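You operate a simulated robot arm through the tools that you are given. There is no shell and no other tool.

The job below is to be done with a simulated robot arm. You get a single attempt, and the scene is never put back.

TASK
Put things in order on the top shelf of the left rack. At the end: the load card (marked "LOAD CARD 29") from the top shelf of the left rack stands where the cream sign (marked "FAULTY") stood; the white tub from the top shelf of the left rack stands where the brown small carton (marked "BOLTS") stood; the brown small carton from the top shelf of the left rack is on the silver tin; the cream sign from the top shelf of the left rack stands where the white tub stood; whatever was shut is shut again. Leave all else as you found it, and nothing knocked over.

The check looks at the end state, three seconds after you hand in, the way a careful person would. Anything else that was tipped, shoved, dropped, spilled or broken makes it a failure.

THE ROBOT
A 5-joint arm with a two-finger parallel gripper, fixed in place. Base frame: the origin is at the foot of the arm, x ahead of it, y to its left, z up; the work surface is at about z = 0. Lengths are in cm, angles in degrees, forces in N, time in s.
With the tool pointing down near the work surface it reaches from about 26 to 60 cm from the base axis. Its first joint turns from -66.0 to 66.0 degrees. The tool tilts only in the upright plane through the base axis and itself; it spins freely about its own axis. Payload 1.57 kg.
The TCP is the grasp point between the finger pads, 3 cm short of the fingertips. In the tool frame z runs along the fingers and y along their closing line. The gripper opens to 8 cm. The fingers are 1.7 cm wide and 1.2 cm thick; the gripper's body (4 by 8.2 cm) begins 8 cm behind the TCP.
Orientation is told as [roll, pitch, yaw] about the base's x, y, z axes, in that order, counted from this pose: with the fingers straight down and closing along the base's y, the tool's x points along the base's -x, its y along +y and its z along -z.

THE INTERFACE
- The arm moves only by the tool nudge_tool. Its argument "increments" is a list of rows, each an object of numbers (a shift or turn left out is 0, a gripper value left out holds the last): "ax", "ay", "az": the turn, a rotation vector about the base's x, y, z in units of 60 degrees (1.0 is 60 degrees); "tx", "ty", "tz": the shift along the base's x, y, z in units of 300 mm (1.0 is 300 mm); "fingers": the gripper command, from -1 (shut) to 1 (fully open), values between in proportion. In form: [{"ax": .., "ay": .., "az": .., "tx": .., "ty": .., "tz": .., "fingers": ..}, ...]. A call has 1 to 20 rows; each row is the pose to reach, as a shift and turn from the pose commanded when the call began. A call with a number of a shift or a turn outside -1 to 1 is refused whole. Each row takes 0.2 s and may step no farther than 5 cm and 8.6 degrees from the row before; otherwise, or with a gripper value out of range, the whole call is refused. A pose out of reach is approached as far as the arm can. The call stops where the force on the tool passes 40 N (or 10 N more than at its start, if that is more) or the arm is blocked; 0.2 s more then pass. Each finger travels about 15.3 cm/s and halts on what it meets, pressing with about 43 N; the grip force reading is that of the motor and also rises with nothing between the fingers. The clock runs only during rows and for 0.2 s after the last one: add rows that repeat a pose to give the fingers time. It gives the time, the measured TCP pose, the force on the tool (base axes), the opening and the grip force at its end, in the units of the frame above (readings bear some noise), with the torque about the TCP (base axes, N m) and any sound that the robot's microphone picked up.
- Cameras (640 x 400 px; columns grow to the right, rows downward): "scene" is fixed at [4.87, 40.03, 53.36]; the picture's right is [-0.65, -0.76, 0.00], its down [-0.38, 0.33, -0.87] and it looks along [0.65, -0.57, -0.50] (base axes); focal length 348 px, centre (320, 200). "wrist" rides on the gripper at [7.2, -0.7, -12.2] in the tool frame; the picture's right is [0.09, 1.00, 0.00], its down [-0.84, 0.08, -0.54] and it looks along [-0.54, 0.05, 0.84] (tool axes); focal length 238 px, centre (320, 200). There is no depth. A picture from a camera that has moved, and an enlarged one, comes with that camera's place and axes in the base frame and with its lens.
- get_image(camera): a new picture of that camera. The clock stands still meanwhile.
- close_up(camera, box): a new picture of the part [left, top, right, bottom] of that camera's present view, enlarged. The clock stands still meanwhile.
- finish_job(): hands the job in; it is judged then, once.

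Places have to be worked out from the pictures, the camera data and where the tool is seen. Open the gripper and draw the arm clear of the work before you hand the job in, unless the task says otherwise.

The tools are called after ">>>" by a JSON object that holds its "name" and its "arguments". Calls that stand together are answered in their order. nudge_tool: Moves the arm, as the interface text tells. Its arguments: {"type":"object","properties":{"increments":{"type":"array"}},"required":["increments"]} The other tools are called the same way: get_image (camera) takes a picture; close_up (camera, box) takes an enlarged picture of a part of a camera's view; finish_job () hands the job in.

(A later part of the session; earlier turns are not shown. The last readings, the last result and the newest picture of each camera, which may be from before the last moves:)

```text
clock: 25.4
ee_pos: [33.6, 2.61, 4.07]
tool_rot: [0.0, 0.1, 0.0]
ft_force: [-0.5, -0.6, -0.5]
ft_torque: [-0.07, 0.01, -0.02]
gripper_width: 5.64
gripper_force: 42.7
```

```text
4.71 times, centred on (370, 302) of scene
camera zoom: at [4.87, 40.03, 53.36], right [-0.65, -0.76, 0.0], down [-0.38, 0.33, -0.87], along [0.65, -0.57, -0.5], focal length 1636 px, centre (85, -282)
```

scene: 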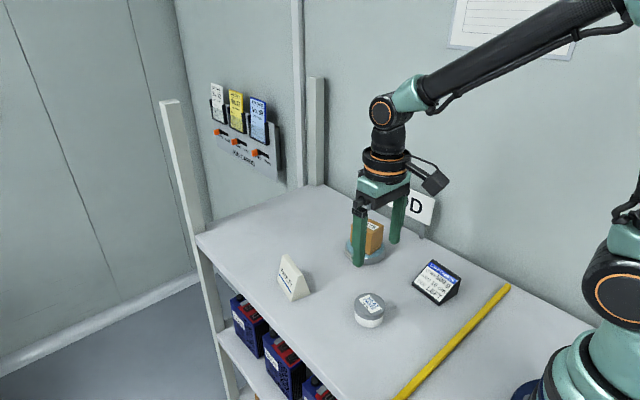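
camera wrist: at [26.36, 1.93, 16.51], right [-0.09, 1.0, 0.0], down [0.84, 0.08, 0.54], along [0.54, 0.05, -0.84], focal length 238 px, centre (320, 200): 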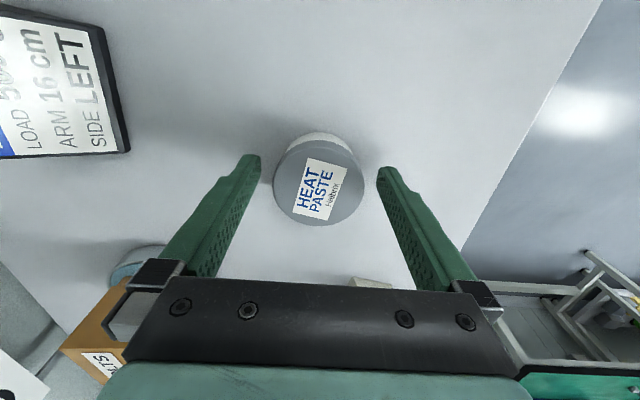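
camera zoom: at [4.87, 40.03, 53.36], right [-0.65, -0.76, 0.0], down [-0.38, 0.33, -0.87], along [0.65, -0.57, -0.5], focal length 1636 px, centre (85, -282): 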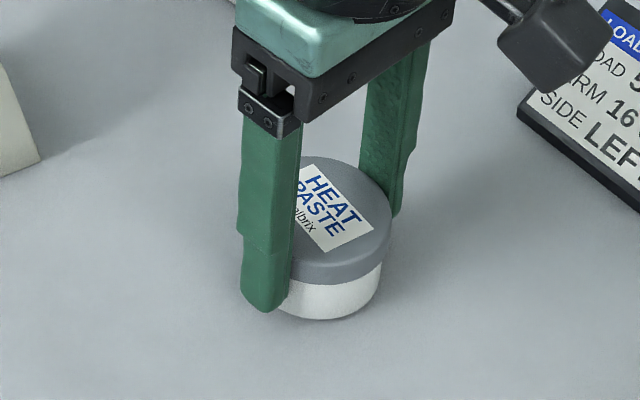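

It is gripped at 5.64 cm with 43 N. I'll lift a few millimetres slowly to see whether the tub's body follows its lid.

>>> {"name": "nudge_tool", "arguments": {"increments": [{"tz": 0.003, "fingers": -1}, {"tz": 0.006}, {"tz": 0.009}, {"tz": 0.012}, {"tz": 0.015}, {"tz": 0.018}, {"tz": 0.018}]}}

>>> {"name": "close_up", "arguments": {"camera": "scene", "box": [330, 260, 410, 345]}}

```text
clock: 27.0
ee_pos: [33.69, 2.48, 4.91]
tool_rot: [0.0, 0.0, 0.0]
ft_force: [0.1, 0.4, -1.7]
ft_torque: [0.05, 0.02, -0.01]
gripper_width: 5.66
gripper_force: 42.8
```

```text
4.71 times, centred on (370, 302) of scene
camera zoom: at [4.87, 40.03, 53.36], right [-0.65, -0.76, 0.0], down [-0.38, 0.33, -0.87], along [0.65, -0.57, -0.5], focal length 1636 px, centre (85, -282)
```

zoom: 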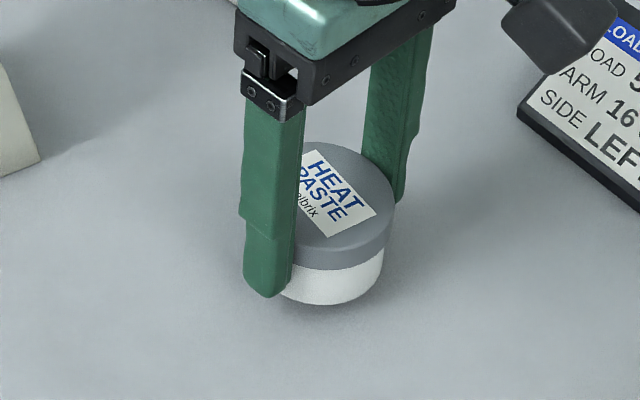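

The whole tub lifts together (about 1.7 N) with its lid on. I'll raise it and carry it over the freed carton spot at (59.9, -1.5).

>>> {"name": "nudge_tool", "arguments": {"increments": [{"tz": 0.04, "fingers": -1}, {"tz": 0.1}, {"tz": 0.17}, {"tz": 0.24}, {"tx": 0.04, "ty": -0.01, "tz": 0.29}, {"tx": 0.12, "ty": -0.02, "tz": 0.3}, {"tx": 0.2, "ty": -0.03, "tz": 0.3}, {"tx": 0.29, "ty": -0.045, "tz": 0.3}, {"tx": 0.38, "ty": -0.06, "tz": 0.3}, {"tx": 0.47, "ty": -0.075, "tz": 0.3}, {"tx": 0.56, "ty": -0.09, "tz": 0.3}, {"tx": 0.65, "ty": -0.105, "tz": 0.3}, {"tx": 0.73, "ty": -0.12, "tz": 0.3}, {"tx": 0.8, "ty": -0.13, "tz": 0.3}, {"tx": 0.85, "ty": -0.135, "tz": 0.3}, {"tx": 0.874, "ty": -0.135, "tz": 0.3}, {"tx": 0.874, "ty": -0.135, "tz": 0.3}]}}

>>> {"name": "get_image", "arguments": {"camera": "wrist"}}

>>> {"name": "get_image", "arguments": {"camera": "scene"}}

```text
clock: 30.6
ee_pos: [59.9, -1.71, 13.86]
tool_rot: [0.0, 0.0, 0.1]
ft_force: [0.1, 0.0, -1.2]
ft_torque: [0.01, -0.01, -0.02]
gripper_width: 5.66
gripper_force: 42.7
```

```text
taken
camera wrist: at [52.5, -2.43, 26.21], right [-0.09, 1.0, 0.0], down [0.84, 0.08, 0.54], along [0.54, 0.05, -0.84], focal length 238 px, centre (320, 200)
```

wrist: 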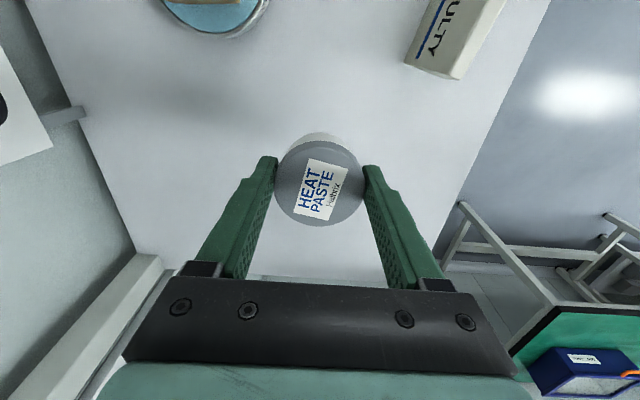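

```text
taken
```

scene: 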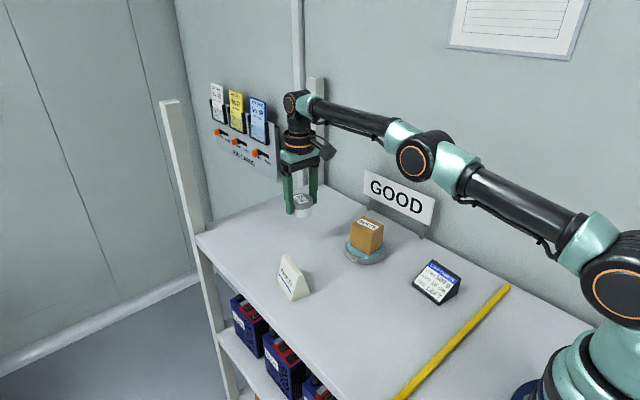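

The tub is above the carton's old spot at (59.9, -1.7). I'll shift 2 mm in y and lower to just above the shelf.

>>> {"name": "nudge_tool", "arguments": {"increments": [{"ty": 0.006, "tz": -0.07, "fingers": -1}, {"ty": 0.006, "tz": -0.14}, {"ty": 0.006, "tz": -0.2}, {"ty": 0.006, "tz": -0.25}, {"ty": 0.006, "tz": -0.285}, {"ty": 0.006, "tz": -0.305}, {"ty": 0.006, "tz": -0.305}]}}

>>> {"name": "close_up", "arguments": {"camera": "scene", "box": [260, 190, 340, 270]}}

```text
clock: 32.2
ee_pos: [59.97, -1.37, 4.73]
tool_rot: [0.0, 0.0, 0.0]
ft_force: [-0.2, -0.5, -0.4]
ft_torque: [-0.04, 0.02, -0.03]
gripper_width: 5.61
gripper_force: 43.2
```

```text
5.00 times, centred on (300, 230) of scene
camera zoom: at [4.87, 40.03, 53.36], right [-0.65, -0.76, 0.0], down [-0.38, 0.33, -0.87], along [0.65, -0.57, -0.5], focal length 1739 px, centre (420, 50)
```

zoom: 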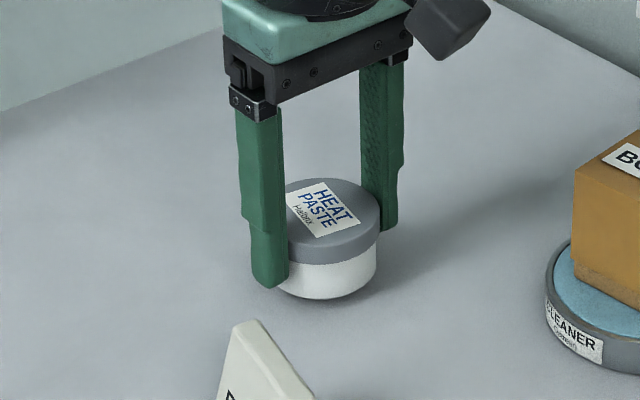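

The tub is about 5 mm above the shelf. I'll lower in 1 mm steps to touchdown.

>>> {"name": "nudge_tool", "arguments": {"increments": [{"tz": -0.004, "fingers": -1}, {"tz": -0.008}, {"tz": -0.012}, {"tz": -0.015}, {"tz": -0.015}]}}

```text
clock: 33.4
ee_pos: [59.89, -1.47, 4.24]
tool_rot: [-0.1, 0.0, 0.0]
ft_force: [-0.3, 0.2, 1.6]
ft_torque: [0.06, 0.0, -0.05]
gripper_width: 5.65
gripper_force: 42.8
```

The force has changed from about -1 to +1.6 N, so contact is just beginning. I'll go one more millimetre to confirm.

>>> {"name": "nudge_tool", "arguments": {"increments": [{"tz": -0.002, "fingers": -1}, {"tz": -0.003}, {"tz": -0.003}]}}

>>> {"name": "close_up", "arguments": {"camera": "scene", "box": [260, 190, 340, 270]}}

```text
clock: 34.2
ee_pos: [59.99, -1.37, 4.15]
tool_rot: [0.0, 0.0, -0.1]
ft_force: [-5.4, 0.5, 16.1]
ft_torque: [0.01, 0.22, -0.07]
gripper_width: 5.65
gripper_force: 43.2
```

```text
5.00 times, centred on (300, 230) of scene
camera zoom: at [4.86, 40.03, 53.36], right [-0.65, -0.76, 0.0], down [-0.38, 0.33, -0.87], along [0.65, -0.57, -0.5], focal length 1739 px, centre (420, 50)
```

zoom: 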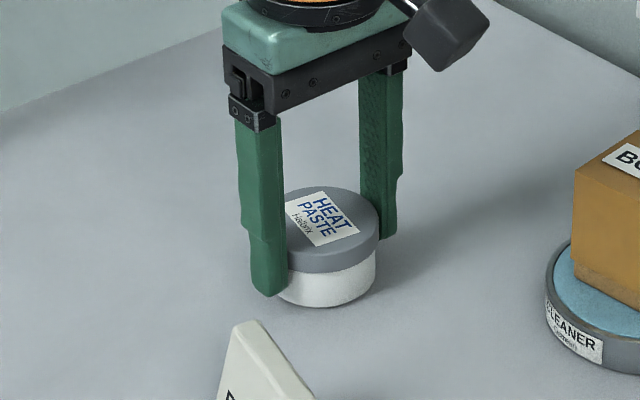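

Touchdown is confirmed at 16 N. I'll ease off a hair, open, and rise.

>>> {"name": "nudge_tool", "arguments": {"increments": [{"tz": 0.002, "fingers": -1}, {"tz": 0.003, "fingers": 0.5}, {"tz": 0.003, "fingers": 0.7}, {"tz": 0.003, "fingers": 1}, {"tz": 0.003, "fingers": 1}, {"tz": 0.06, "fingers": 1}, {"tz": 0.14}, {"tz": 0.24}, {"tz": 0.35}, {"tz": 0.45}, {"tz": 0.45}]}}

>>> {"name": "get_image", "arguments": {"camera": "wrist"}}

>>> {"name": "get_image", "arguments": {"camera": "scene"}}

```text
clock: 36.6
ee_pos: [59.34, -1.34, 17.57]
tool_rot: [0.1, 0.0, 0.0]
ft_force: [-0.3, -0.3, 0.1]
ft_torque: [0.01, 0.03, 0.0]
gripper_width: 8.0
gripper_force: 0.1
out of reach, approached as far as the arm can: row 10, 11
```

```text
taken
camera wrist: at [52.06, -2.01, 29.79], right [-0.09, 1.0, 0.0], down [0.84, 0.08, 0.54], along [0.54, 0.05, -0.84], focal length 238 px, centre (320, 200)
```

wrist: 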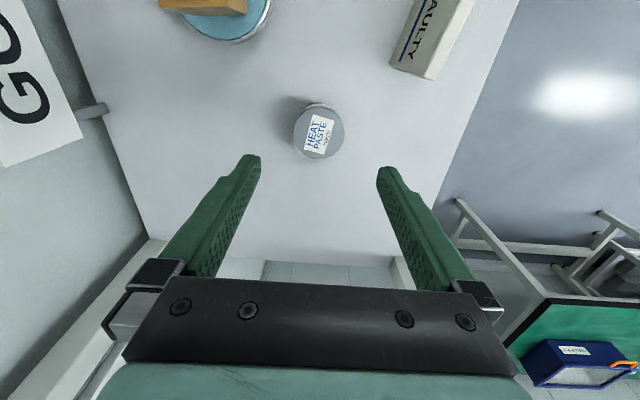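

```text
taken
```

scene: 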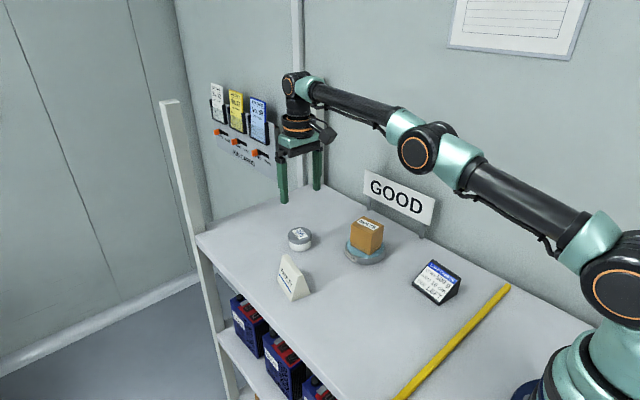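

The tub stands at the carton's old spot. The sign measures about 7.2 × 4.4 × 6 cm, is centred at (49.7, 8.6), and its long axis is at -11.8°; I'll grip its vertical end faces, so I move toward it while turning the tool about +78° over two calls.

>>> {"name": "nudge_tool", "arguments": {"increments": [{"tx": -0.04, "ty": 0.03, "az": 0.11}, {"tx": -0.08, "ty": 0.07, "az": 0.22}, {"tx": -0.12, "ty": 0.11, "az": 0.33}, {"tx": -0.16, "ty": 0.16, "az": 0.44}, {"tx": -0.2, "ty": 0.2, "az": 0.55}, {"tx": -0.25, "ty": 0.245, "az": 0.66}, {"tx": -0.25, "ty": 0.245, "az": 0.66}]}}

```text
clock: 38.2
ee_pos: [51.84, 5.93, 17.36]
tool_rot: [0.0, 0.0, 39.7]
ft_force: [0.4, 0.1, -0.6]
ft_torque: [-0.02, 0.03, 0.0]
gripper_width: 7.99
gripper_force: 0.0
```

Rotation is at 39.7° as commanded. I'll finish the turn to 78.2° and centre over the sign.

>>> {"name": "nudge_tool", "arguments": {"increments": [{"tx": -0.012, "ty": 0.015, "az": 0.11}, {"tx": -0.024, "ty": 0.03, "az": 0.22}, {"tx": -0.036, "ty": 0.045, "az": 0.33}, {"tx": -0.048, "ty": 0.06, "az": 0.44}, {"tx": -0.06, "ty": 0.075, "az": 0.55}, {"tx": -0.071, "ty": 0.089, "tz": -0.04, "az": 0.642}, {"tx": -0.071, "ty": 0.089, "tz": -0.04, "az": 0.642}]}}

>>> {"name": "get_image", "arguments": {"camera": "wrist"}}

>>> {"name": "get_image", "arguments": {"camera": "scene"}}

```text
clock: 39.8
ee_pos: [49.67, 8.51, 16.23]
tool_rot: [0.0, 0.0, 78.2]
ft_force: [0.1, -0.5, 0.7]
ft_torque: [-0.03, -0.01, 0.01]
gripper_width: 8.02
gripper_force: 0.0
```

```text
taken
camera wrist: at [48.77, 1.33, 28.54], right [-0.99, 0.11, 0.0], down [0.09, 0.83, 0.54], along [0.06, 0.54, -0.84], focal length 238 px, centre (320, 200)
```

wrist: 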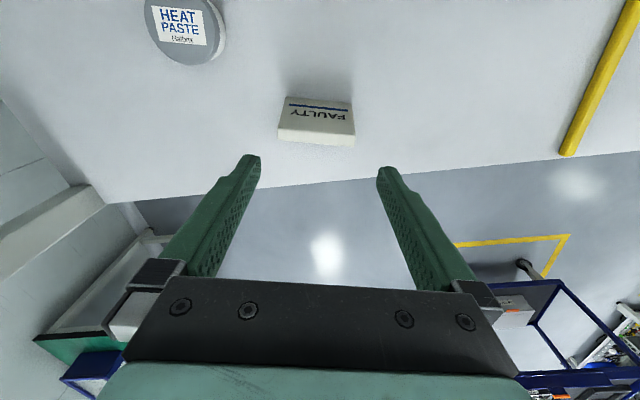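

```text
taken
```

scene: 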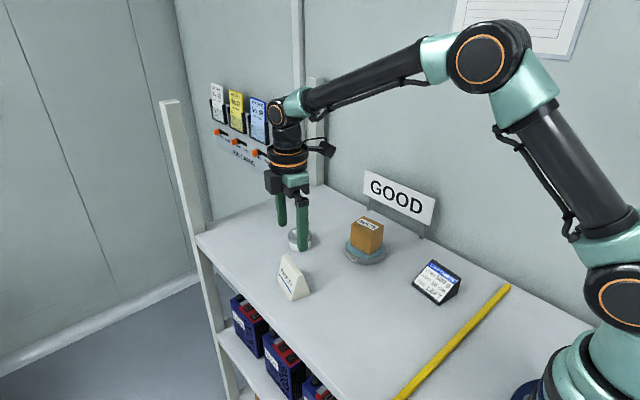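

The sign lies between the fingers in the wrist view. I'll zoom in to measure its centre and yaw precisely.

>>> {"name": "close_up", "arguments": {"camera": "wrist", "box": [240, 70, 400, 190]}}

>>> {"name": "close_up", "arguments": {"camera": "scene", "box": [255, 190, 335, 310]}}

```text
3.33 times, centred on (320, 130) of wrist
camera zoom: at [48.77, 1.33, 28.54], right [-0.99, 0.11, 0.0], down [0.09, 0.83, 0.54], along [0.06, 0.54, -0.84], focal length 794 px, centre (320, 433)
```

zoom: 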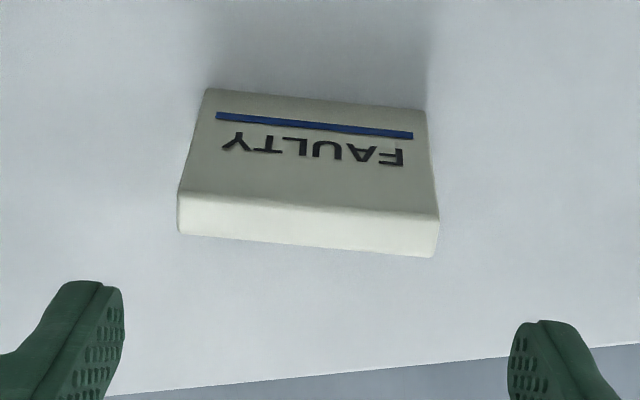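

```text
3.33 times, centred on (295, 250) of scene
camera zoom: at [4.87, 40.03, 53.36], right [-0.65, -0.76, 0.0], down [-0.38, 0.33, -0.87], along [0.65, -0.57, -0.5], focal length 1159 px, centre (403, 33)
```

zoom: 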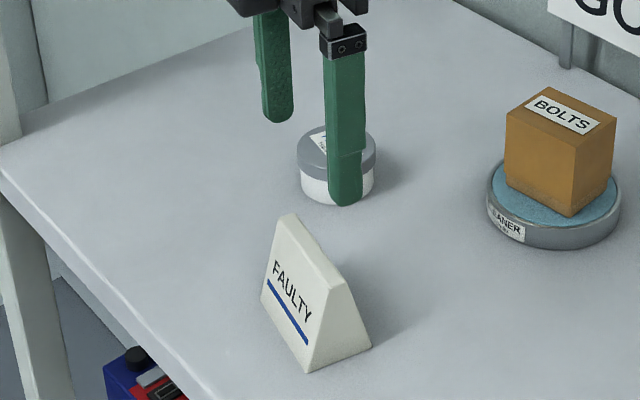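

The sign centre measures about (49.8, 8.4) and its yaw -11.9°. I'll shift about 2 mm and descend to just above its top, to check finger clearance at both ends.

>>> {"name": "nudge_tool", "arguments": {"increments": [{"tx": 0.005, "ty": -0.003, "tz": -0.06}, {"tx": 0.005, "ty": -0.003, "tz": -0.12}, {"tx": 0.005, "ty": -0.003, "tz": -0.175}, {"tx": 0.005, "ty": -0.003, "tz": -0.175}]}}

>>> {"name": "close_up", "arguments": {"camera": "wrist", "box": [220, 80, 420, 240]}}

>>> {"name": "close_up", "arguments": {"camera": "scene", "box": [255, 200, 335, 310]}}

```text
clock: 40.8
ee_pos: [49.88, 8.58, 10.96]
tool_rot: [0.0, 0.1, 78.3]
ft_force: [0.4, 0.6, 0.2]
ft_torque: [0.01, -0.04, 0.01]
gripper_width: 8.01
gripper_force: 0.1
```

```text
2.50 times, centred on (320, 160) of wrist
camera zoom: at [48.97, 1.4, 23.31], right [-0.99, 0.11, 0.0], down [0.1, 0.83, 0.54], along [0.06, 0.54, -0.84], focal length 596 px, centre (320, 300)
```

zoom: 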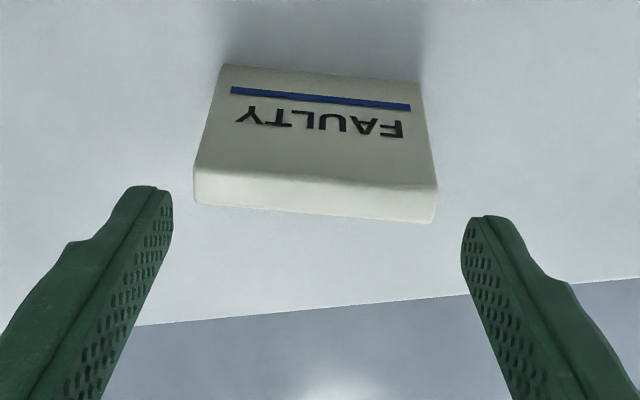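

```text
3.64 times, centred on (295, 255) of scene
camera zoom: at [4.87, 40.03, 53.36], right [-0.65, -0.76, 0.0], down [-0.38, 0.33, -0.87], along [0.65, -0.57, -0.5], focal length 1264 px, centre (411, 0)
```

zoom: 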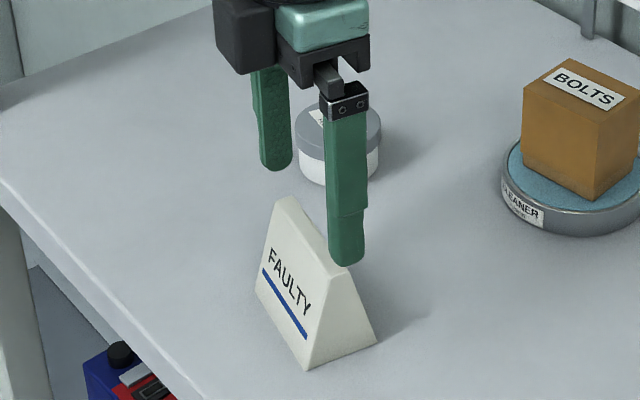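

Both fingers are clear of the sign's ends by about 4 mm, with a 3 mm offset across it that I'll correct. I'll lower part-way past the top edge and check again.

>>> {"name": "nudge_tool", "arguments": {"increments": [{"tx": -0.002, "ty": -0.01, "tz": 0}, {"tx": -0.002, "ty": -0.01, "tz": -0.04}, {"tx": -0.002, "ty": -0.01, "tz": -0.08}, {"tx": -0.002, "ty": -0.01, "tz": -0.1}, {"tx": -0.002, "ty": -0.01, "tz": -0.1}]}}

>>> {"name": "close_up", "arguments": {"camera": "wrist", "box": [220, 100, 420, 260]}}

>>> {"name": "close_up", "arguments": {"camera": "scene", "box": [255, 200, 335, 310]}}

```text
clock: 42.0
ee_pos: [49.73, 8.3, 7.99]
tool_rot: [-0.1, 0.0, 78.2]
ft_force: [0.5, -0.2, 0.2]
ft_torque: [-0.03, -0.02, 0.01]
gripper_width: 7.99
gripper_force: 0.1
```

```text
2.50 times, centred on (320, 180) of wrist
camera zoom: at [48.78, 1.03, 20.36], right [-0.99, 0.11, 0.0], down [0.1, 0.83, 0.54], along [0.06, 0.54, -0.84], focal length 596 px, centre (320, 250)
```

zoom: 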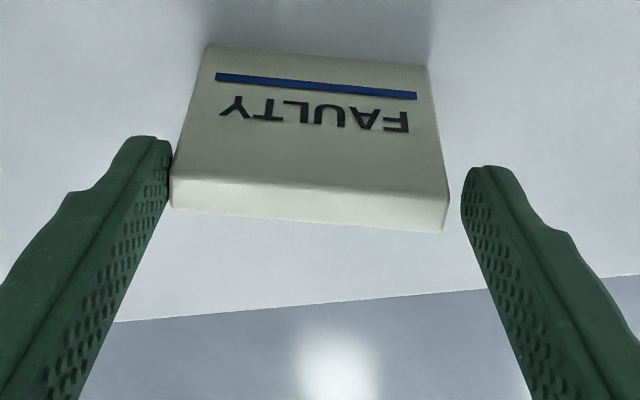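

```text
3.64 times, centred on (295, 255) of scene
camera zoom: at [4.87, 40.03, 53.36], right [-0.65, -0.76, 0.0], down [-0.38, 0.33, -0.87], along [0.65, -0.57, -0.5], focal length 1264 px, centre (411, 0)
```

zoom: 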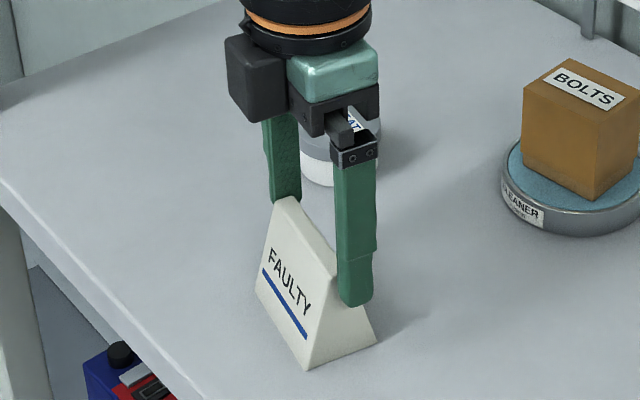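

The +x finger is closer to the sign (about 2 mm gap) than the other (about 7 mm). I'll shift 2.5 mm toward +x along the sign and re-check.

>>> {"name": "nudge_tool", "arguments": {"increments": [{"tx": 0.004, "ty": -0.001}, {"tx": 0.008, "ty": -0.002}, {"tx": 0.008, "ty": -0.002}]}}

>>> {"name": "close_up", "arguments": {"camera": "wrist", "box": [220, 100, 420, 260]}}

```text
clock: 42.8
ee_pos: [49.97, 8.08, 8.03]
tool_rot: [0.0, -0.1, 78.2]
ft_force: [-0.2, 0.3, -0.5]
ft_torque: [0.03, -0.01, -0.02]
gripper_width: 8.0
gripper_force: 0.0
```

```text
2.50 times, centred on (320, 180) of wrist
camera zoom: at [49.06, 1.04, 20.33], right [-0.99, 0.11, 0.0], down [0.1, 0.83, 0.54], along [0.06, 0.54, -0.84], focal length 596 px, centre (320, 250)
```

zoom: 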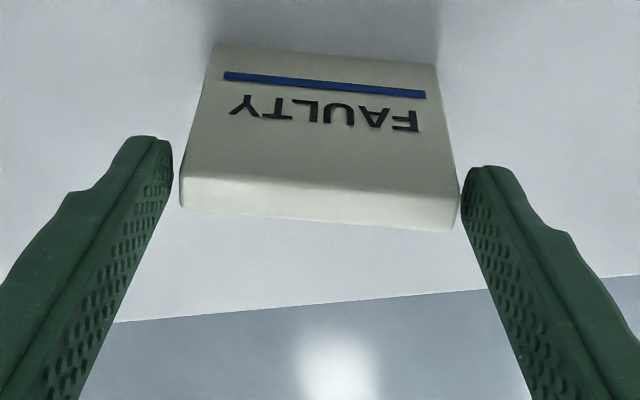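

The gaps at both ends are now equal at about 4 mm. I'll descend the rest of the way to grasp height.

>>> {"name": "nudge_tool", "arguments": {"increments": [{"tz": -0.03}, {"tz": -0.06}, {"tz": -0.09}, {"tz": -0.115}, {"tz": -0.128}, {"tz": -0.128}]}}

>>> {"name": "close_up", "arguments": {"camera": "wrist", "box": [220, 100, 420, 300]}}

>>> {"name": "close_up", "arguments": {"camera": "scene", "box": [255, 200, 335, 310]}}

```text
clock: 44.2
ee_pos: [49.97, 8.16, 4.0]
tool_rot: [-0.1, 0.0, 78.1]
ft_force: [0.2, -0.9, 0.2]
ft_torque: [0.04, -0.01, 0.03]
gripper_width: 8.0
gripper_force: 0.0
```

```text
2.00 times, centred on (320, 200) of wrist
camera zoom: at [49.12, 0.98, 16.41], right [-0.99, 0.11, 0.0], down [0.1, 0.83, 0.54], along [0.06, 0.54, -0.84], focal length 477 px, centre (320, 200)
```

zoom: 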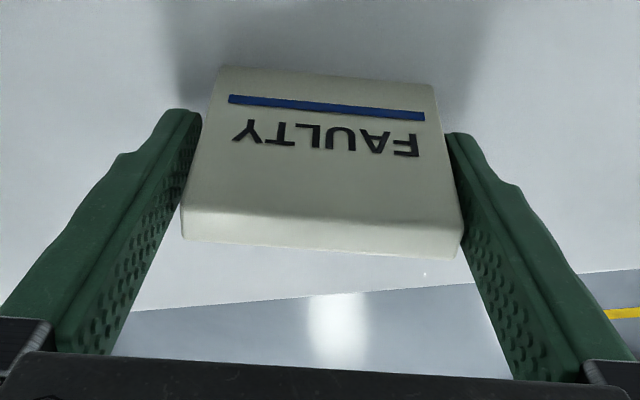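

```text
3.64 times, centred on (295, 255) of scene
camera zoom: at [4.87, 40.03, 53.36], right [-0.65, -0.76, 0.0], down [-0.38, 0.33, -0.87], along [0.65, -0.57, -0.5], focal length 1264 px, centre (411, 0)
```

zoom: 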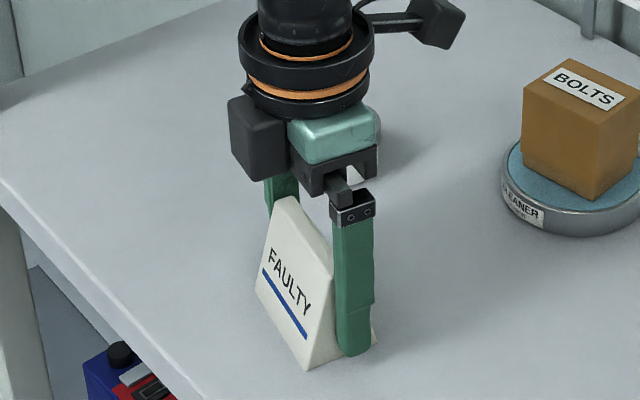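

The fingers are around the sign's end faces with no contact. I'll close and settle.

>>> {"name": "nudge_tool", "arguments": {"increments": [{"fingers": 0.85}, {"fingers": 0.75}, {"fingers": -1}, {"fingers": -1}, {"fingers": -1}, {"fingers": -1}]}}

>>> {"name": "close_up", "arguments": {"camera": "wrist", "box": [220, 100, 420, 300]}}

```text
clock: 45.6
ee_pos: [49.99, 8.25, 4.04]
tool_rot: [0.0, 0.0, 78.2]
ft_force: [0.2, -0.7, 0.8]
ft_torque: [-0.01, 0.0, -0.01]
gripper_width: 7.41
gripper_force: 42.6
```

```text
2.00 times, centred on (320, 200) of wrist
camera zoom: at [49.11, 0.99, 16.41], right [-0.99, 0.11, 0.0], down [0.1, 0.83, 0.54], along [0.06, 0.54, -0.84], focal length 477 px, centre (320, 200)
```

zoom: 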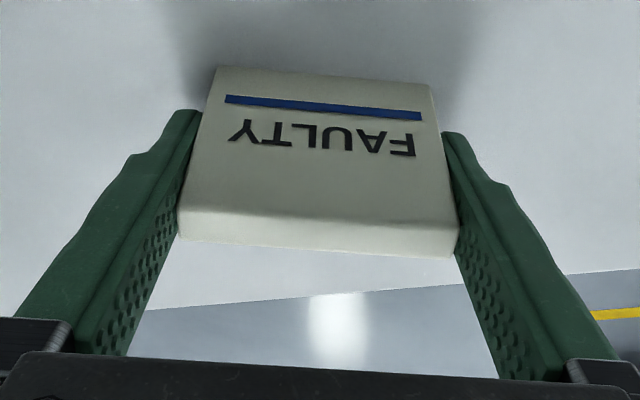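

The grip is at 7.41 cm with 43 N. I'll lift a few millimetres slowly and check that the sign comes along level.

>>> {"name": "nudge_tool", "arguments": {"increments": [{"tz": 0.004, "fingers": -1}, {"tz": 0.008}, {"tz": 0.013}, {"tz": 0.018}, {"tz": 0.024}, {"tz": 0.03}, {"tz": 0.03}]}}

>>> {"name": "close_up", "arguments": {"camera": "scene", "box": [255, 200, 335, 310]}}

```text
clock: 47.2
ee_pos: [50.06, 8.08, 4.9]
tool_rot: [0.1, 0.1, 78.3]
ft_force: [0.3, 0.0, -0.9]
ft_torque: [-0.02, 0.04, -0.03]
gripper_width: 7.4
gripper_force: 43.3
```

```text
3.64 times, centred on (295, 255) of scene
camera zoom: at [4.87, 40.03, 53.36], right [-0.65, -0.76, 0.0], down [-0.38, 0.33, -0.87], along [0.65, -0.57, -0.5], focal length 1264 px, centre (411, 0)
```

zoom: 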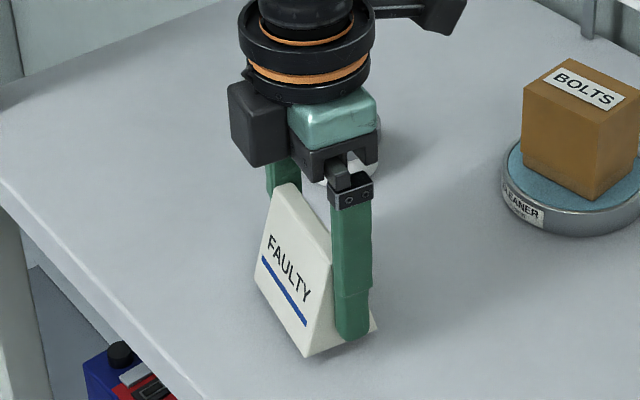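

The sign is lifted level. I'll raise it and carry it over the tub's old spot at (33.45, 2.55), keeping its heading.

>>> {"name": "nudge_tool", "arguments": {"increments": [{"tz": 0.05, "fingers": -1}, {"tz": 0.12}, {"tz": 0.19}, {"tz": 0.26}, {"tx": -0.04, "ty": -0.014, "tz": 0.3}, {"tx": -0.11, "ty": -0.038, "tz": 0.3}, {"tx": -0.19, "ty": -0.065, "tz": 0.3}, {"tx": -0.27, "ty": -0.092, "tz": 0.3}, {"tx": -0.35, "ty": -0.12, "tz": 0.3}, {"tx": -0.43, "ty": -0.147, "tz": 0.3}, {"tx": -0.5, "ty": -0.17, "tz": 0.3}, {"tx": -0.54, "ty": -0.184, "tz": 0.3}, {"tx": -0.551, "ty": -0.188, "tz": 0.3}, {"tx": -0.551, "ty": -0.188, "tz": 0.3}]}}

>>> {"name": "get_image", "arguments": {"camera": "wrist"}}

>>> {"name": "get_image", "arguments": {"camera": "scene"}}

```text
clock: 50.2
ee_pos: [33.48, 2.59, 14.01]
tool_rot: [0.0, 0.0, 78.3]
ft_force: [-0.3, 0.1, 0.2]
ft_torque: [0.01, -0.01, 0.0]
gripper_width: 7.39
gripper_force: 43.0
```

```text
taken
camera wrist: at [32.62, -4.63, 26.35], right [-0.99, 0.11, 0.0], down [0.1, 0.83, 0.54], along [0.06, 0.54, -0.84], focal length 238 px, centre (320, 200)
```

wrist: 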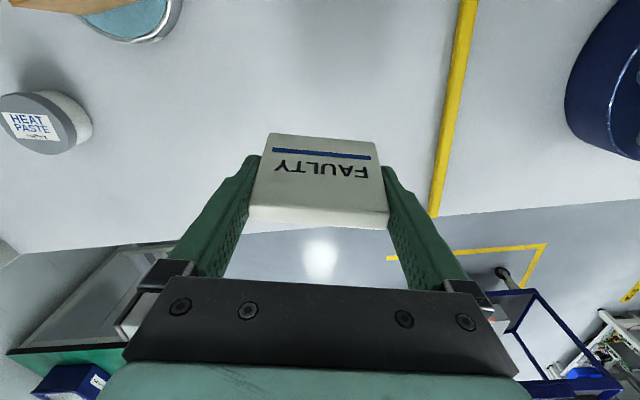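

```text
taken
```

scene: 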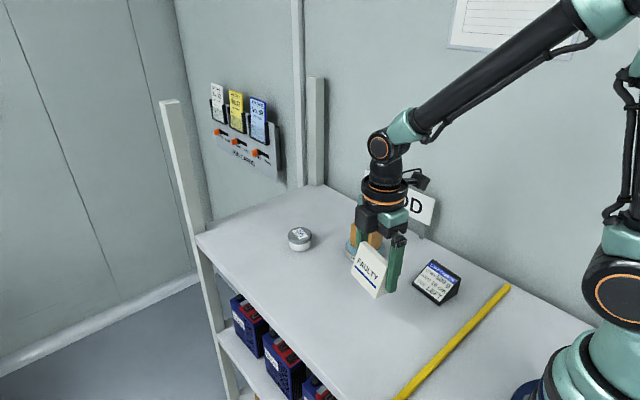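

The sign is positioned over the tub's old spot at (33.5, 2.6), well clear of the yellow strip near x = 20. I'll lower it to just above the shelf.

>>> {"name": "nudge_tool", "arguments": {"increments": [{"ty": -0.003, "tz": -0.07, "fingers": -1}, {"ty": -0.003, "tz": -0.14}, {"ty": -0.003, "tz": -0.21}, {"ty": -0.003, "tz": -0.26}, {"ty": -0.003, "tz": -0.295}, {"ty": -0.003, "tz": -0.312}, {"ty": -0.003, "tz": -0.312}]}}

>>> {"name": "close_up", "arguments": {"camera": "scene", "box": [330, 220, 430, 345]}}

```text
clock: 51.8
ee_pos: [33.54, 2.33, 4.67]
tool_rot: [0.0, -0.1, 78.2]
ft_force: [-0.8, -0.2, 0.4]
ft_torque: [0.0, 0.02, -0.02]
gripper_width: 7.43
gripper_force: 43.5
```

```text
3.20 times, centred on (380, 282) of scene
camera zoom: at [4.87, 40.03, 53.36], right [-0.65, -0.76, 0.0], down [-0.38, 0.33, -0.87], along [0.65, -0.57, -0.5], focal length 1113 px, centre (128, -64)
```

zoom: 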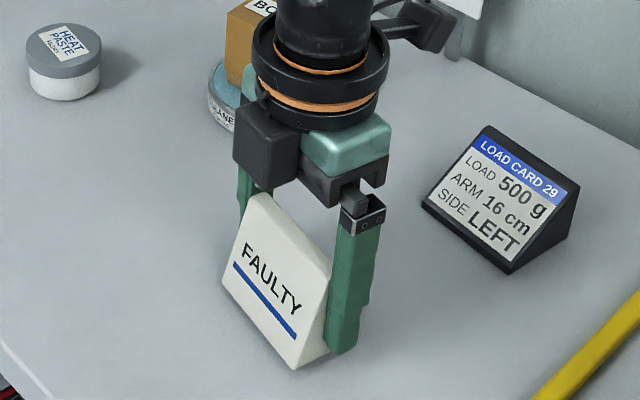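

Just above the shelf now; I'll finish the descent in 1 mm steps, watching the force.

>>> {"name": "nudge_tool", "arguments": {"increments": [{"tz": -0.004, "fingers": -1}, {"tz": -0.008}, {"tz": -0.012}, {"tz": -0.015}, {"tz": -0.018}, {"tz": -0.018}]}}

```text
clock: 53.2
ee_pos: [33.51, 2.32, 4.05]
tool_rot: [0.0, 0.0, 78.1]
ft_force: [-5.8, -5.0, 21.1]
ft_torque: [-0.11, 0.17, -0.03]
gripper_width: 7.41
gripper_force: 42.5
```

Touchdown is at 21 N. I'll ease off slightly, open fully, and rise straight up.

>>> {"name": "nudge_tool", "arguments": {"increments": [{"tz": 0.002, "fingers": -1}, {"tz": 0.002, "fingers": 0.9}, {"tz": 0.002, "fingers": 1}, {"tz": 0.002, "fingers": 1}, {"tz": 0.002, "fingers": 1}]}}

>>> {"name": "close_up", "arguments": {"camera": "wrist", "box": [220, 100, 420, 300]}}

>>> {"name": "close_up", "arguments": {"camera": "scene", "box": [330, 220, 430, 345]}}

```text
clock: 54.4
ee_pos: [33.46, 2.3, 4.09]
tool_rot: [0.0, 0.0, 78.3]
ft_force: [0.0, -0.2, -0.2]
ft_torque: [0.03, 0.04, 0.02]
gripper_width: 7.99
gripper_force: 0.1
```

```text
2.00 times, centred on (320, 200) of wrist
camera zoom: at [32.56, -4.77, 16.47], right [-0.99, 0.11, 0.0], down [0.1, 0.83, 0.54], along [0.06, 0.54, -0.84], focal length 477 px, centre (320, 200)
```

zoom: 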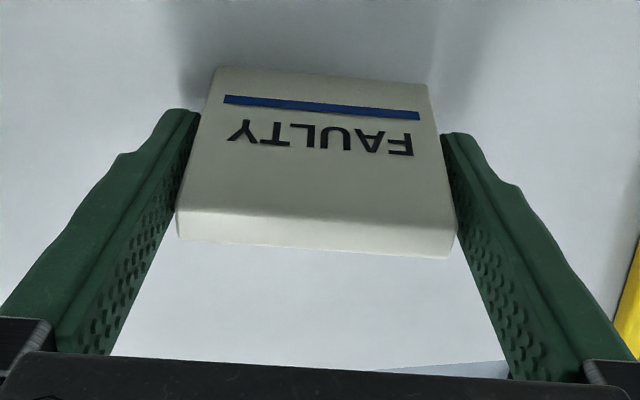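

```text
3.20 times, centred on (380, 282) of scene
camera zoom: at [4.87, 40.03, 53.36], right [-0.65, -0.76, 0.0], down [-0.38, 0.33, -0.87], along [0.65, -0.57, -0.5], focal length 1113 px, centre (128, -64)
```

zoom: 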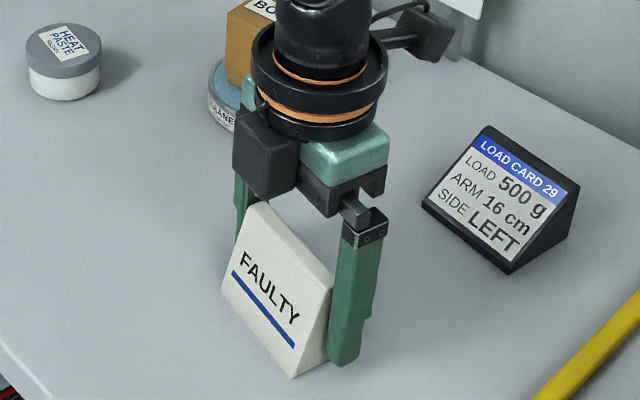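

The sign stands free with gaps on both sides. I'll rise straight up slowly at first, then to clearance height.

>>> {"name": "nudge_tool", "arguments": {"increments": [{"tz": 0.02, "fingers": 1}, {"tz": 0.05}, {"tz": 0.09}, {"tz": 0.14}, {"tz": 0.2}, {"tz": 0.28}, {"tz": 0.37}, {"tz": 0.43}, {"tz": 0.43}]}}

>>> {"name": "get_image", "arguments": {"camera": "wrist"}}

>>> {"name": "get_image", "arguments": {"camera": "scene"}}

```text
clock: 56.4
ee_pos: [33.47, 2.48, 16.84]
tool_rot: [0.0, 0.0, 78.3]
ft_force: [0.4, 0.5, 0.8]
ft_torque: [0.01, -0.03, 0.0]
gripper_width: 7.98
gripper_force: 0.0
```

```text
taken
camera wrist: at [32.6, -4.68, 29.23], right [-0.99, 0.11, 0.0], down [0.1, 0.83, 0.54], along [0.06, 0.54, -0.84], focal length 238 px, centre (320, 200)
```

wrist: 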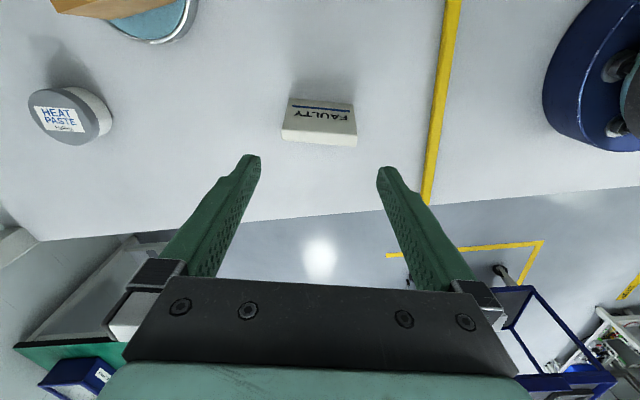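

```text
taken
```

scene: 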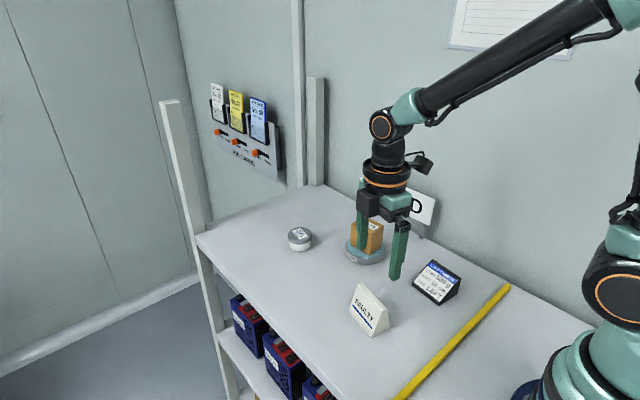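

The sign stands at the tub's old place. The load card is about 7.1 × 5.5 × 4.6 cm, centred near (29.8, -13.1) with its long axis at about -7°, so I'll move above it with a small extra turn.

>>> {"name": "nudge_tool", "arguments": {"increments": [{"tx": -0.02, "ty": -0.07, "az": 0.02}, {"tx": -0.04, "ty": -0.16, "az": 0.04}, {"tx": -0.06, "ty": -0.26, "az": 0.06}, {"tx": -0.08, "ty": -0.36, "az": 0.08}, {"tx": -0.1, "ty": -0.46, "az": 0.08}, {"tx": -0.12, "ty": -0.53, "az": 0.08}, {"tx": -0.125, "ty": -0.547, "az": 0.08}, {"tx": -0.125, "ty": -0.547, "az": 0.08}]}}

>>> {"name": "get_image", "arguments": {"camera": "wrist"}}

>>> {"name": "get_image", "arguments": {"camera": "scene"}}

```text
clock: 58.2
ee_pos: [29.52, -13.91, 17.1]
tool_rot: [0.0, 0.1, 83.1]
ft_force: [0.0, 0.1, -0.3]
ft_torque: [-0.02, -0.02, 0.01]
gripper_width: 8.01
gripper_force: 0.1
```

```text
taken
camera wrist: at [29.32, -21.16, 29.44], right [-1.0, 0.03, 0.0], down [0.03, 0.84, 0.54], along [0.02, 0.54, -0.84], focal length 238 px, centre (320, 200)
```

wrist: 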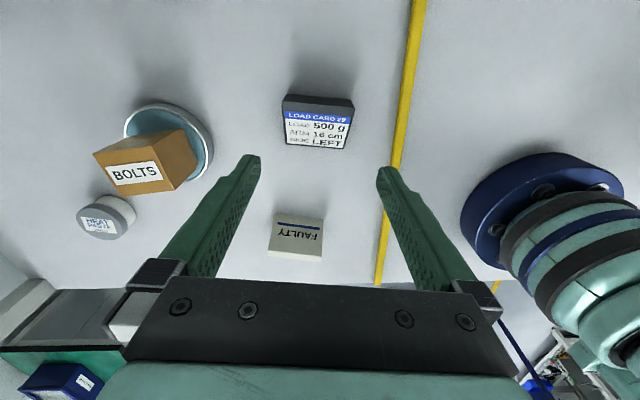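

```text
taken
```

scene: 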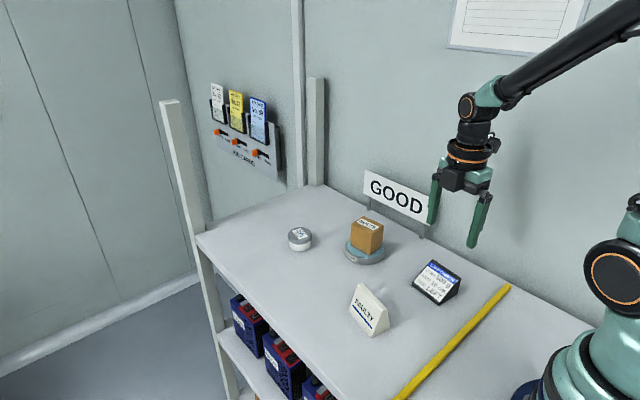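

The card is visible between the fingers. I'll zoom in for precise corners and check the wall clearance behind the camera pod.

>>> {"name": "close_up", "arguments": {"camera": "wrist", "box": [240, 70, 400, 190]}}

>>> {"name": "close_up", "arguments": {"camera": "scene", "box": [395, 130, 515, 320]}}

```text
3.33 times, centred on (320, 130) of wrist
camera zoom: at [29.32, -21.16, 29.44], right [-1.0, 0.03, 0.0], down [0.03, 0.84, 0.54], along [0.02, 0.54, -0.84], focal length 794 px, centre (320, 433)
```

zoom: 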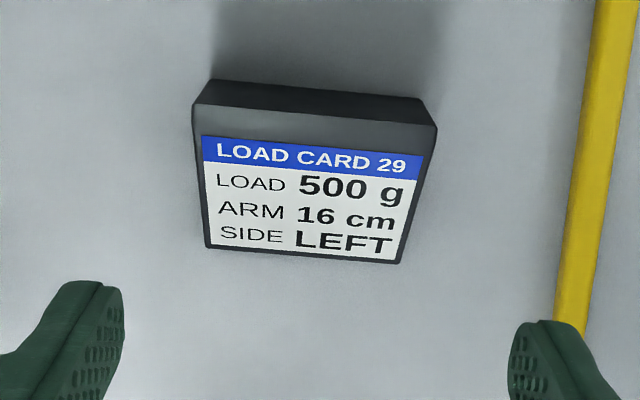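

```text
2.11 times, centred on (455, 225) of scene
camera zoom: at [4.87, 40.03, 53.36], right [-0.65, -0.76, 0.0], down [-0.38, 0.33, -0.87], along [0.65, -0.57, -0.5], focal length 732 px, centre (36, 147)
```

zoom: 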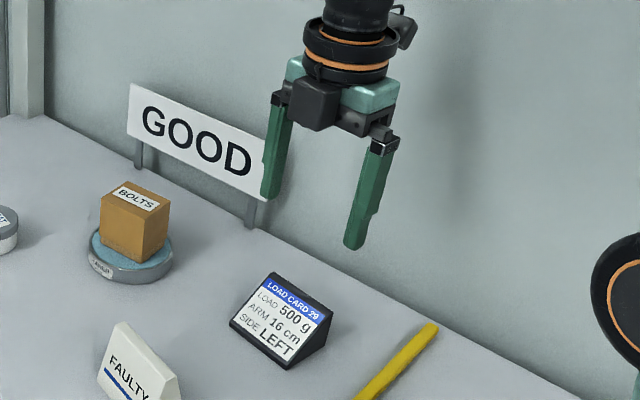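

The card centre is about (29.85, -13.4), its long axis is at -6.5° and its top near z = 5.3. I'll shift 3 mm in x and 2-3 mm back to grip near its centre of mass, and descend to just above its top.

>>> {"name": "nudge_tool", "arguments": {"increments": [{"tx": 0.01, "ty": -0.008, "tz": -0.06, "az": 0.006}, {"tx": 0.01, "ty": -0.008, "tz": -0.12, "az": 0.006}, {"tx": 0.01, "ty": -0.008, "tz": -0.18, "az": 0.006}, {"tx": 0.01, "ty": -0.008, "tz": -0.23, "az": 0.006}, {"tx": 0.01, "ty": -0.008, "tz": -0.26, "az": 0.006}, {"tx": 0.01, "ty": -0.008, "tz": -0.26, "az": 0.006}]}}

>>> {"name": "close_up", "arguments": {"camera": "wrist", "box": [220, 80, 420, 240]}}

>>> {"name": "close_up", "arguments": {"camera": "scene", "box": [395, 180, 495, 320]}}

```text
clock: 59.6
ee_pos: [30.09, -14.16, 9.17]
tool_rot: [0.1, 0.0, 83.3]
ft_force: [-0.4, -0.2, 0.1]
ft_torque: [0.03, 0.01, 0.02]
gripper_width: 8.0
gripper_force: 0.0
```

```text
2.50 times, centred on (320, 160) of wrist
camera zoom: at [29.81, -21.4, 21.56], right [-1.0, 0.02, 0.0], down [0.02, 0.84, 0.54], along [0.01, 0.54, -0.84], focal length 596 px, centre (320, 300)
```

zoom: 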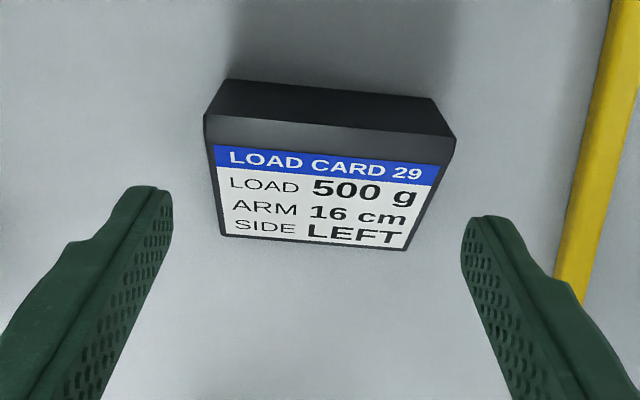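

```text
2.86 times, centred on (445, 250) of scene
camera zoom: at [4.87, 40.03, 53.36], right [-0.65, -0.76, 0.0], down [-0.38, 0.33, -0.87], along [0.65, -0.57, -0.5], focal length 994 px, centre (-37, 57)
```

zoom: 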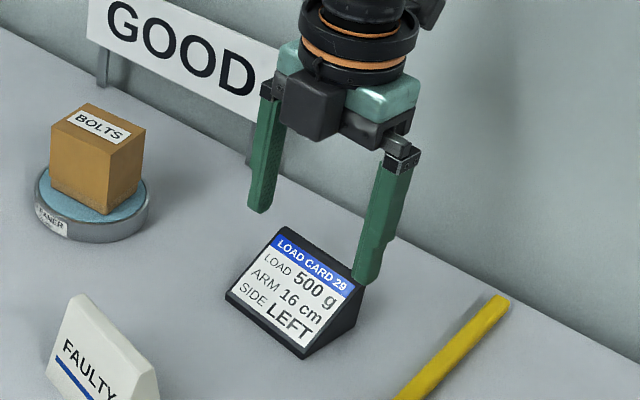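

The card is centred between the fingers along its length. I'll shift 3 mm back and lower part-way so the tips pass the top edge, then re-check.

>>> {"name": "nudge_tool", "arguments": {"increments": [{"ty": -0.005}, {"ty": -0.01}, {"ty": -0.01, "tz": -0.03}, {"ty": -0.01, "tz": -0.06}, {"ty": -0.01, "tz": -0.08}, {"ty": -0.01, "tz": -0.08}]}}

>>> {"name": "close_up", "arguments": {"camera": "wrist", "box": [220, 80, 420, 240]}}

>>> {"name": "close_up", "arguments": {"camera": "scene", "box": [395, 180, 495, 320]}}

```text
clock: 61.0
ee_pos: [29.98, -14.52, 6.7]
tool_rot: [0.0, 0.0, 83.3]
ft_force: [0.2, 0.5, -0.5]
ft_torque: [0.0, 0.02, -0.03]
gripper_width: 8.02
gripper_force: 0.0
```

```text
2.50 times, centred on (320, 160) of wrist
camera zoom: at [29.73, -21.66, 19.08], right [-1.0, 0.02, 0.0], down [0.02, 0.84, 0.54], along [0.01, 0.54, -0.84], focal length 596 px, centre (320, 300)
```

zoom: 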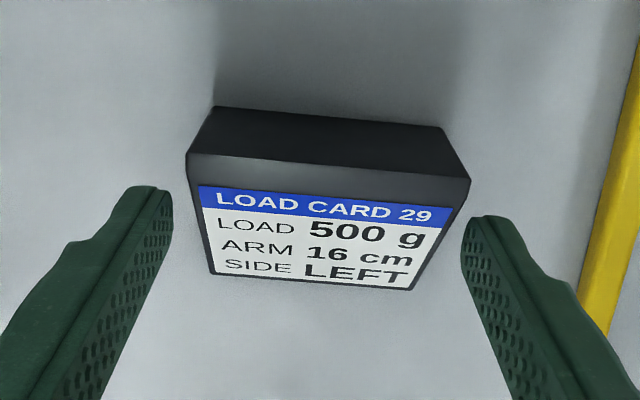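

```text
2.86 times, centred on (445, 250) of scene
camera zoom: at [4.87, 40.03, 53.36], right [-0.65, -0.76, 0.0], down [-0.38, 0.33, -0.87], along [0.65, -0.57, -0.5], focal length 994 px, centre (-37, 57)
```

zoom: 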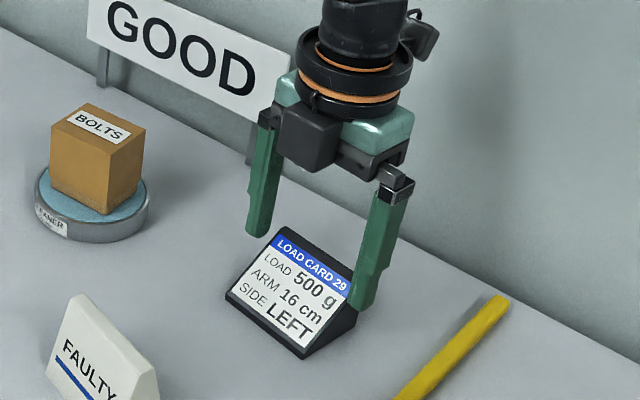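

The card is centred with about 5 mm gaps on both sides. I'll continue down to grasp height.

>>> {"name": "nudge_tool", "arguments": {"increments": [{"tz": -0.02}, {"tz": -0.04}, {"tz": -0.06}, {"tz": -0.075}, {"tz": -0.086}, {"tz": -0.086}]}}

>>> {"name": "close_up", "arguments": {"camera": "wrist", "box": [220, 100, 420, 260]}}

>>> {"name": "close_up", "arguments": {"camera": "scene", "box": [395, 200, 495, 320]}}

```text
clock: 62.4
ee_pos: [29.93, -14.42, 4.23]
tool_rot: [0.0, -0.1, 83.2]
ft_force: [-0.2, 0.1, 0.4]
ft_torque: [0.0, -0.01, 0.02]
gripper_width: 8.0
gripper_force: 0.0
```

```text
2.50 times, centred on (320, 180) of wrist
camera zoom: at [29.69, -21.66, 16.6], right [-1.0, 0.02, 0.0], down [0.02, 0.84, 0.54], along [0.01, 0.54, -0.84], focal length 596 px, centre (320, 250)
```

zoom: 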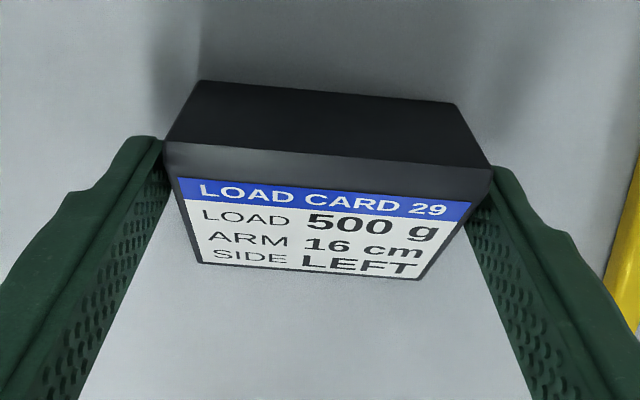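

```text
3.33 times, centred on (445, 260) of scene
camera zoom: at [4.87, 40.03, 53.36], right [-0.65, -0.76, 0.0], down [-0.38, 0.33, -0.87], along [0.65, -0.57, -0.5], focal length 1159 px, centre (-97, 0)
```

zoom: 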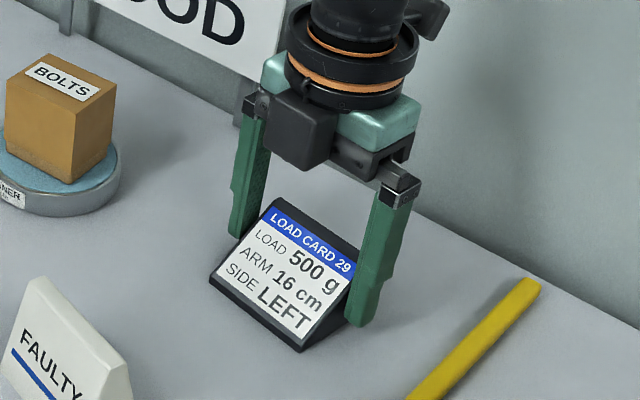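

The fingers straddle the card's end faces. I'll close and settle.

>>> {"name": "nudge_tool", "arguments": {"increments": [{"tz": -0.003, "fingers": 0.85}, {"tz": -0.003, "fingers": 0.75}, {"tz": -0.003, "fingers": -1}, {"tz": -0.003, "fingers": -1}, {"tz": -0.003, "fingers": -1}, {"tz": -0.003, "fingers": -1}]}}

>>> {"name": "close_up", "arguments": {"camera": "wrist", "box": [220, 100, 420, 260]}}

```text
clock: 63.8
ee_pos: [30.13, -14.48, 4.13]
tool_rot: [0.0, 0.0, 83.3]
ft_force: [-1.7, 1.0, 7.2]
ft_torque: [0.1, 0.07, 0.02]
gripper_width: 7.3
gripper_force: 43.1
```

```text
2.50 times, centred on (320, 180) of wrist
camera zoom: at [29.72, -21.69, 16.53], right [-1.0, 0.02, 0.0], down [0.02, 0.84, 0.54], along [0.01, 0.54, -0.84], focal length 596 px, centre (320, 250)
```

zoom: 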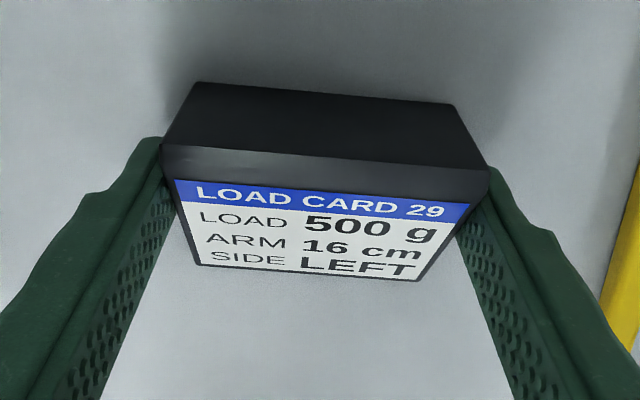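

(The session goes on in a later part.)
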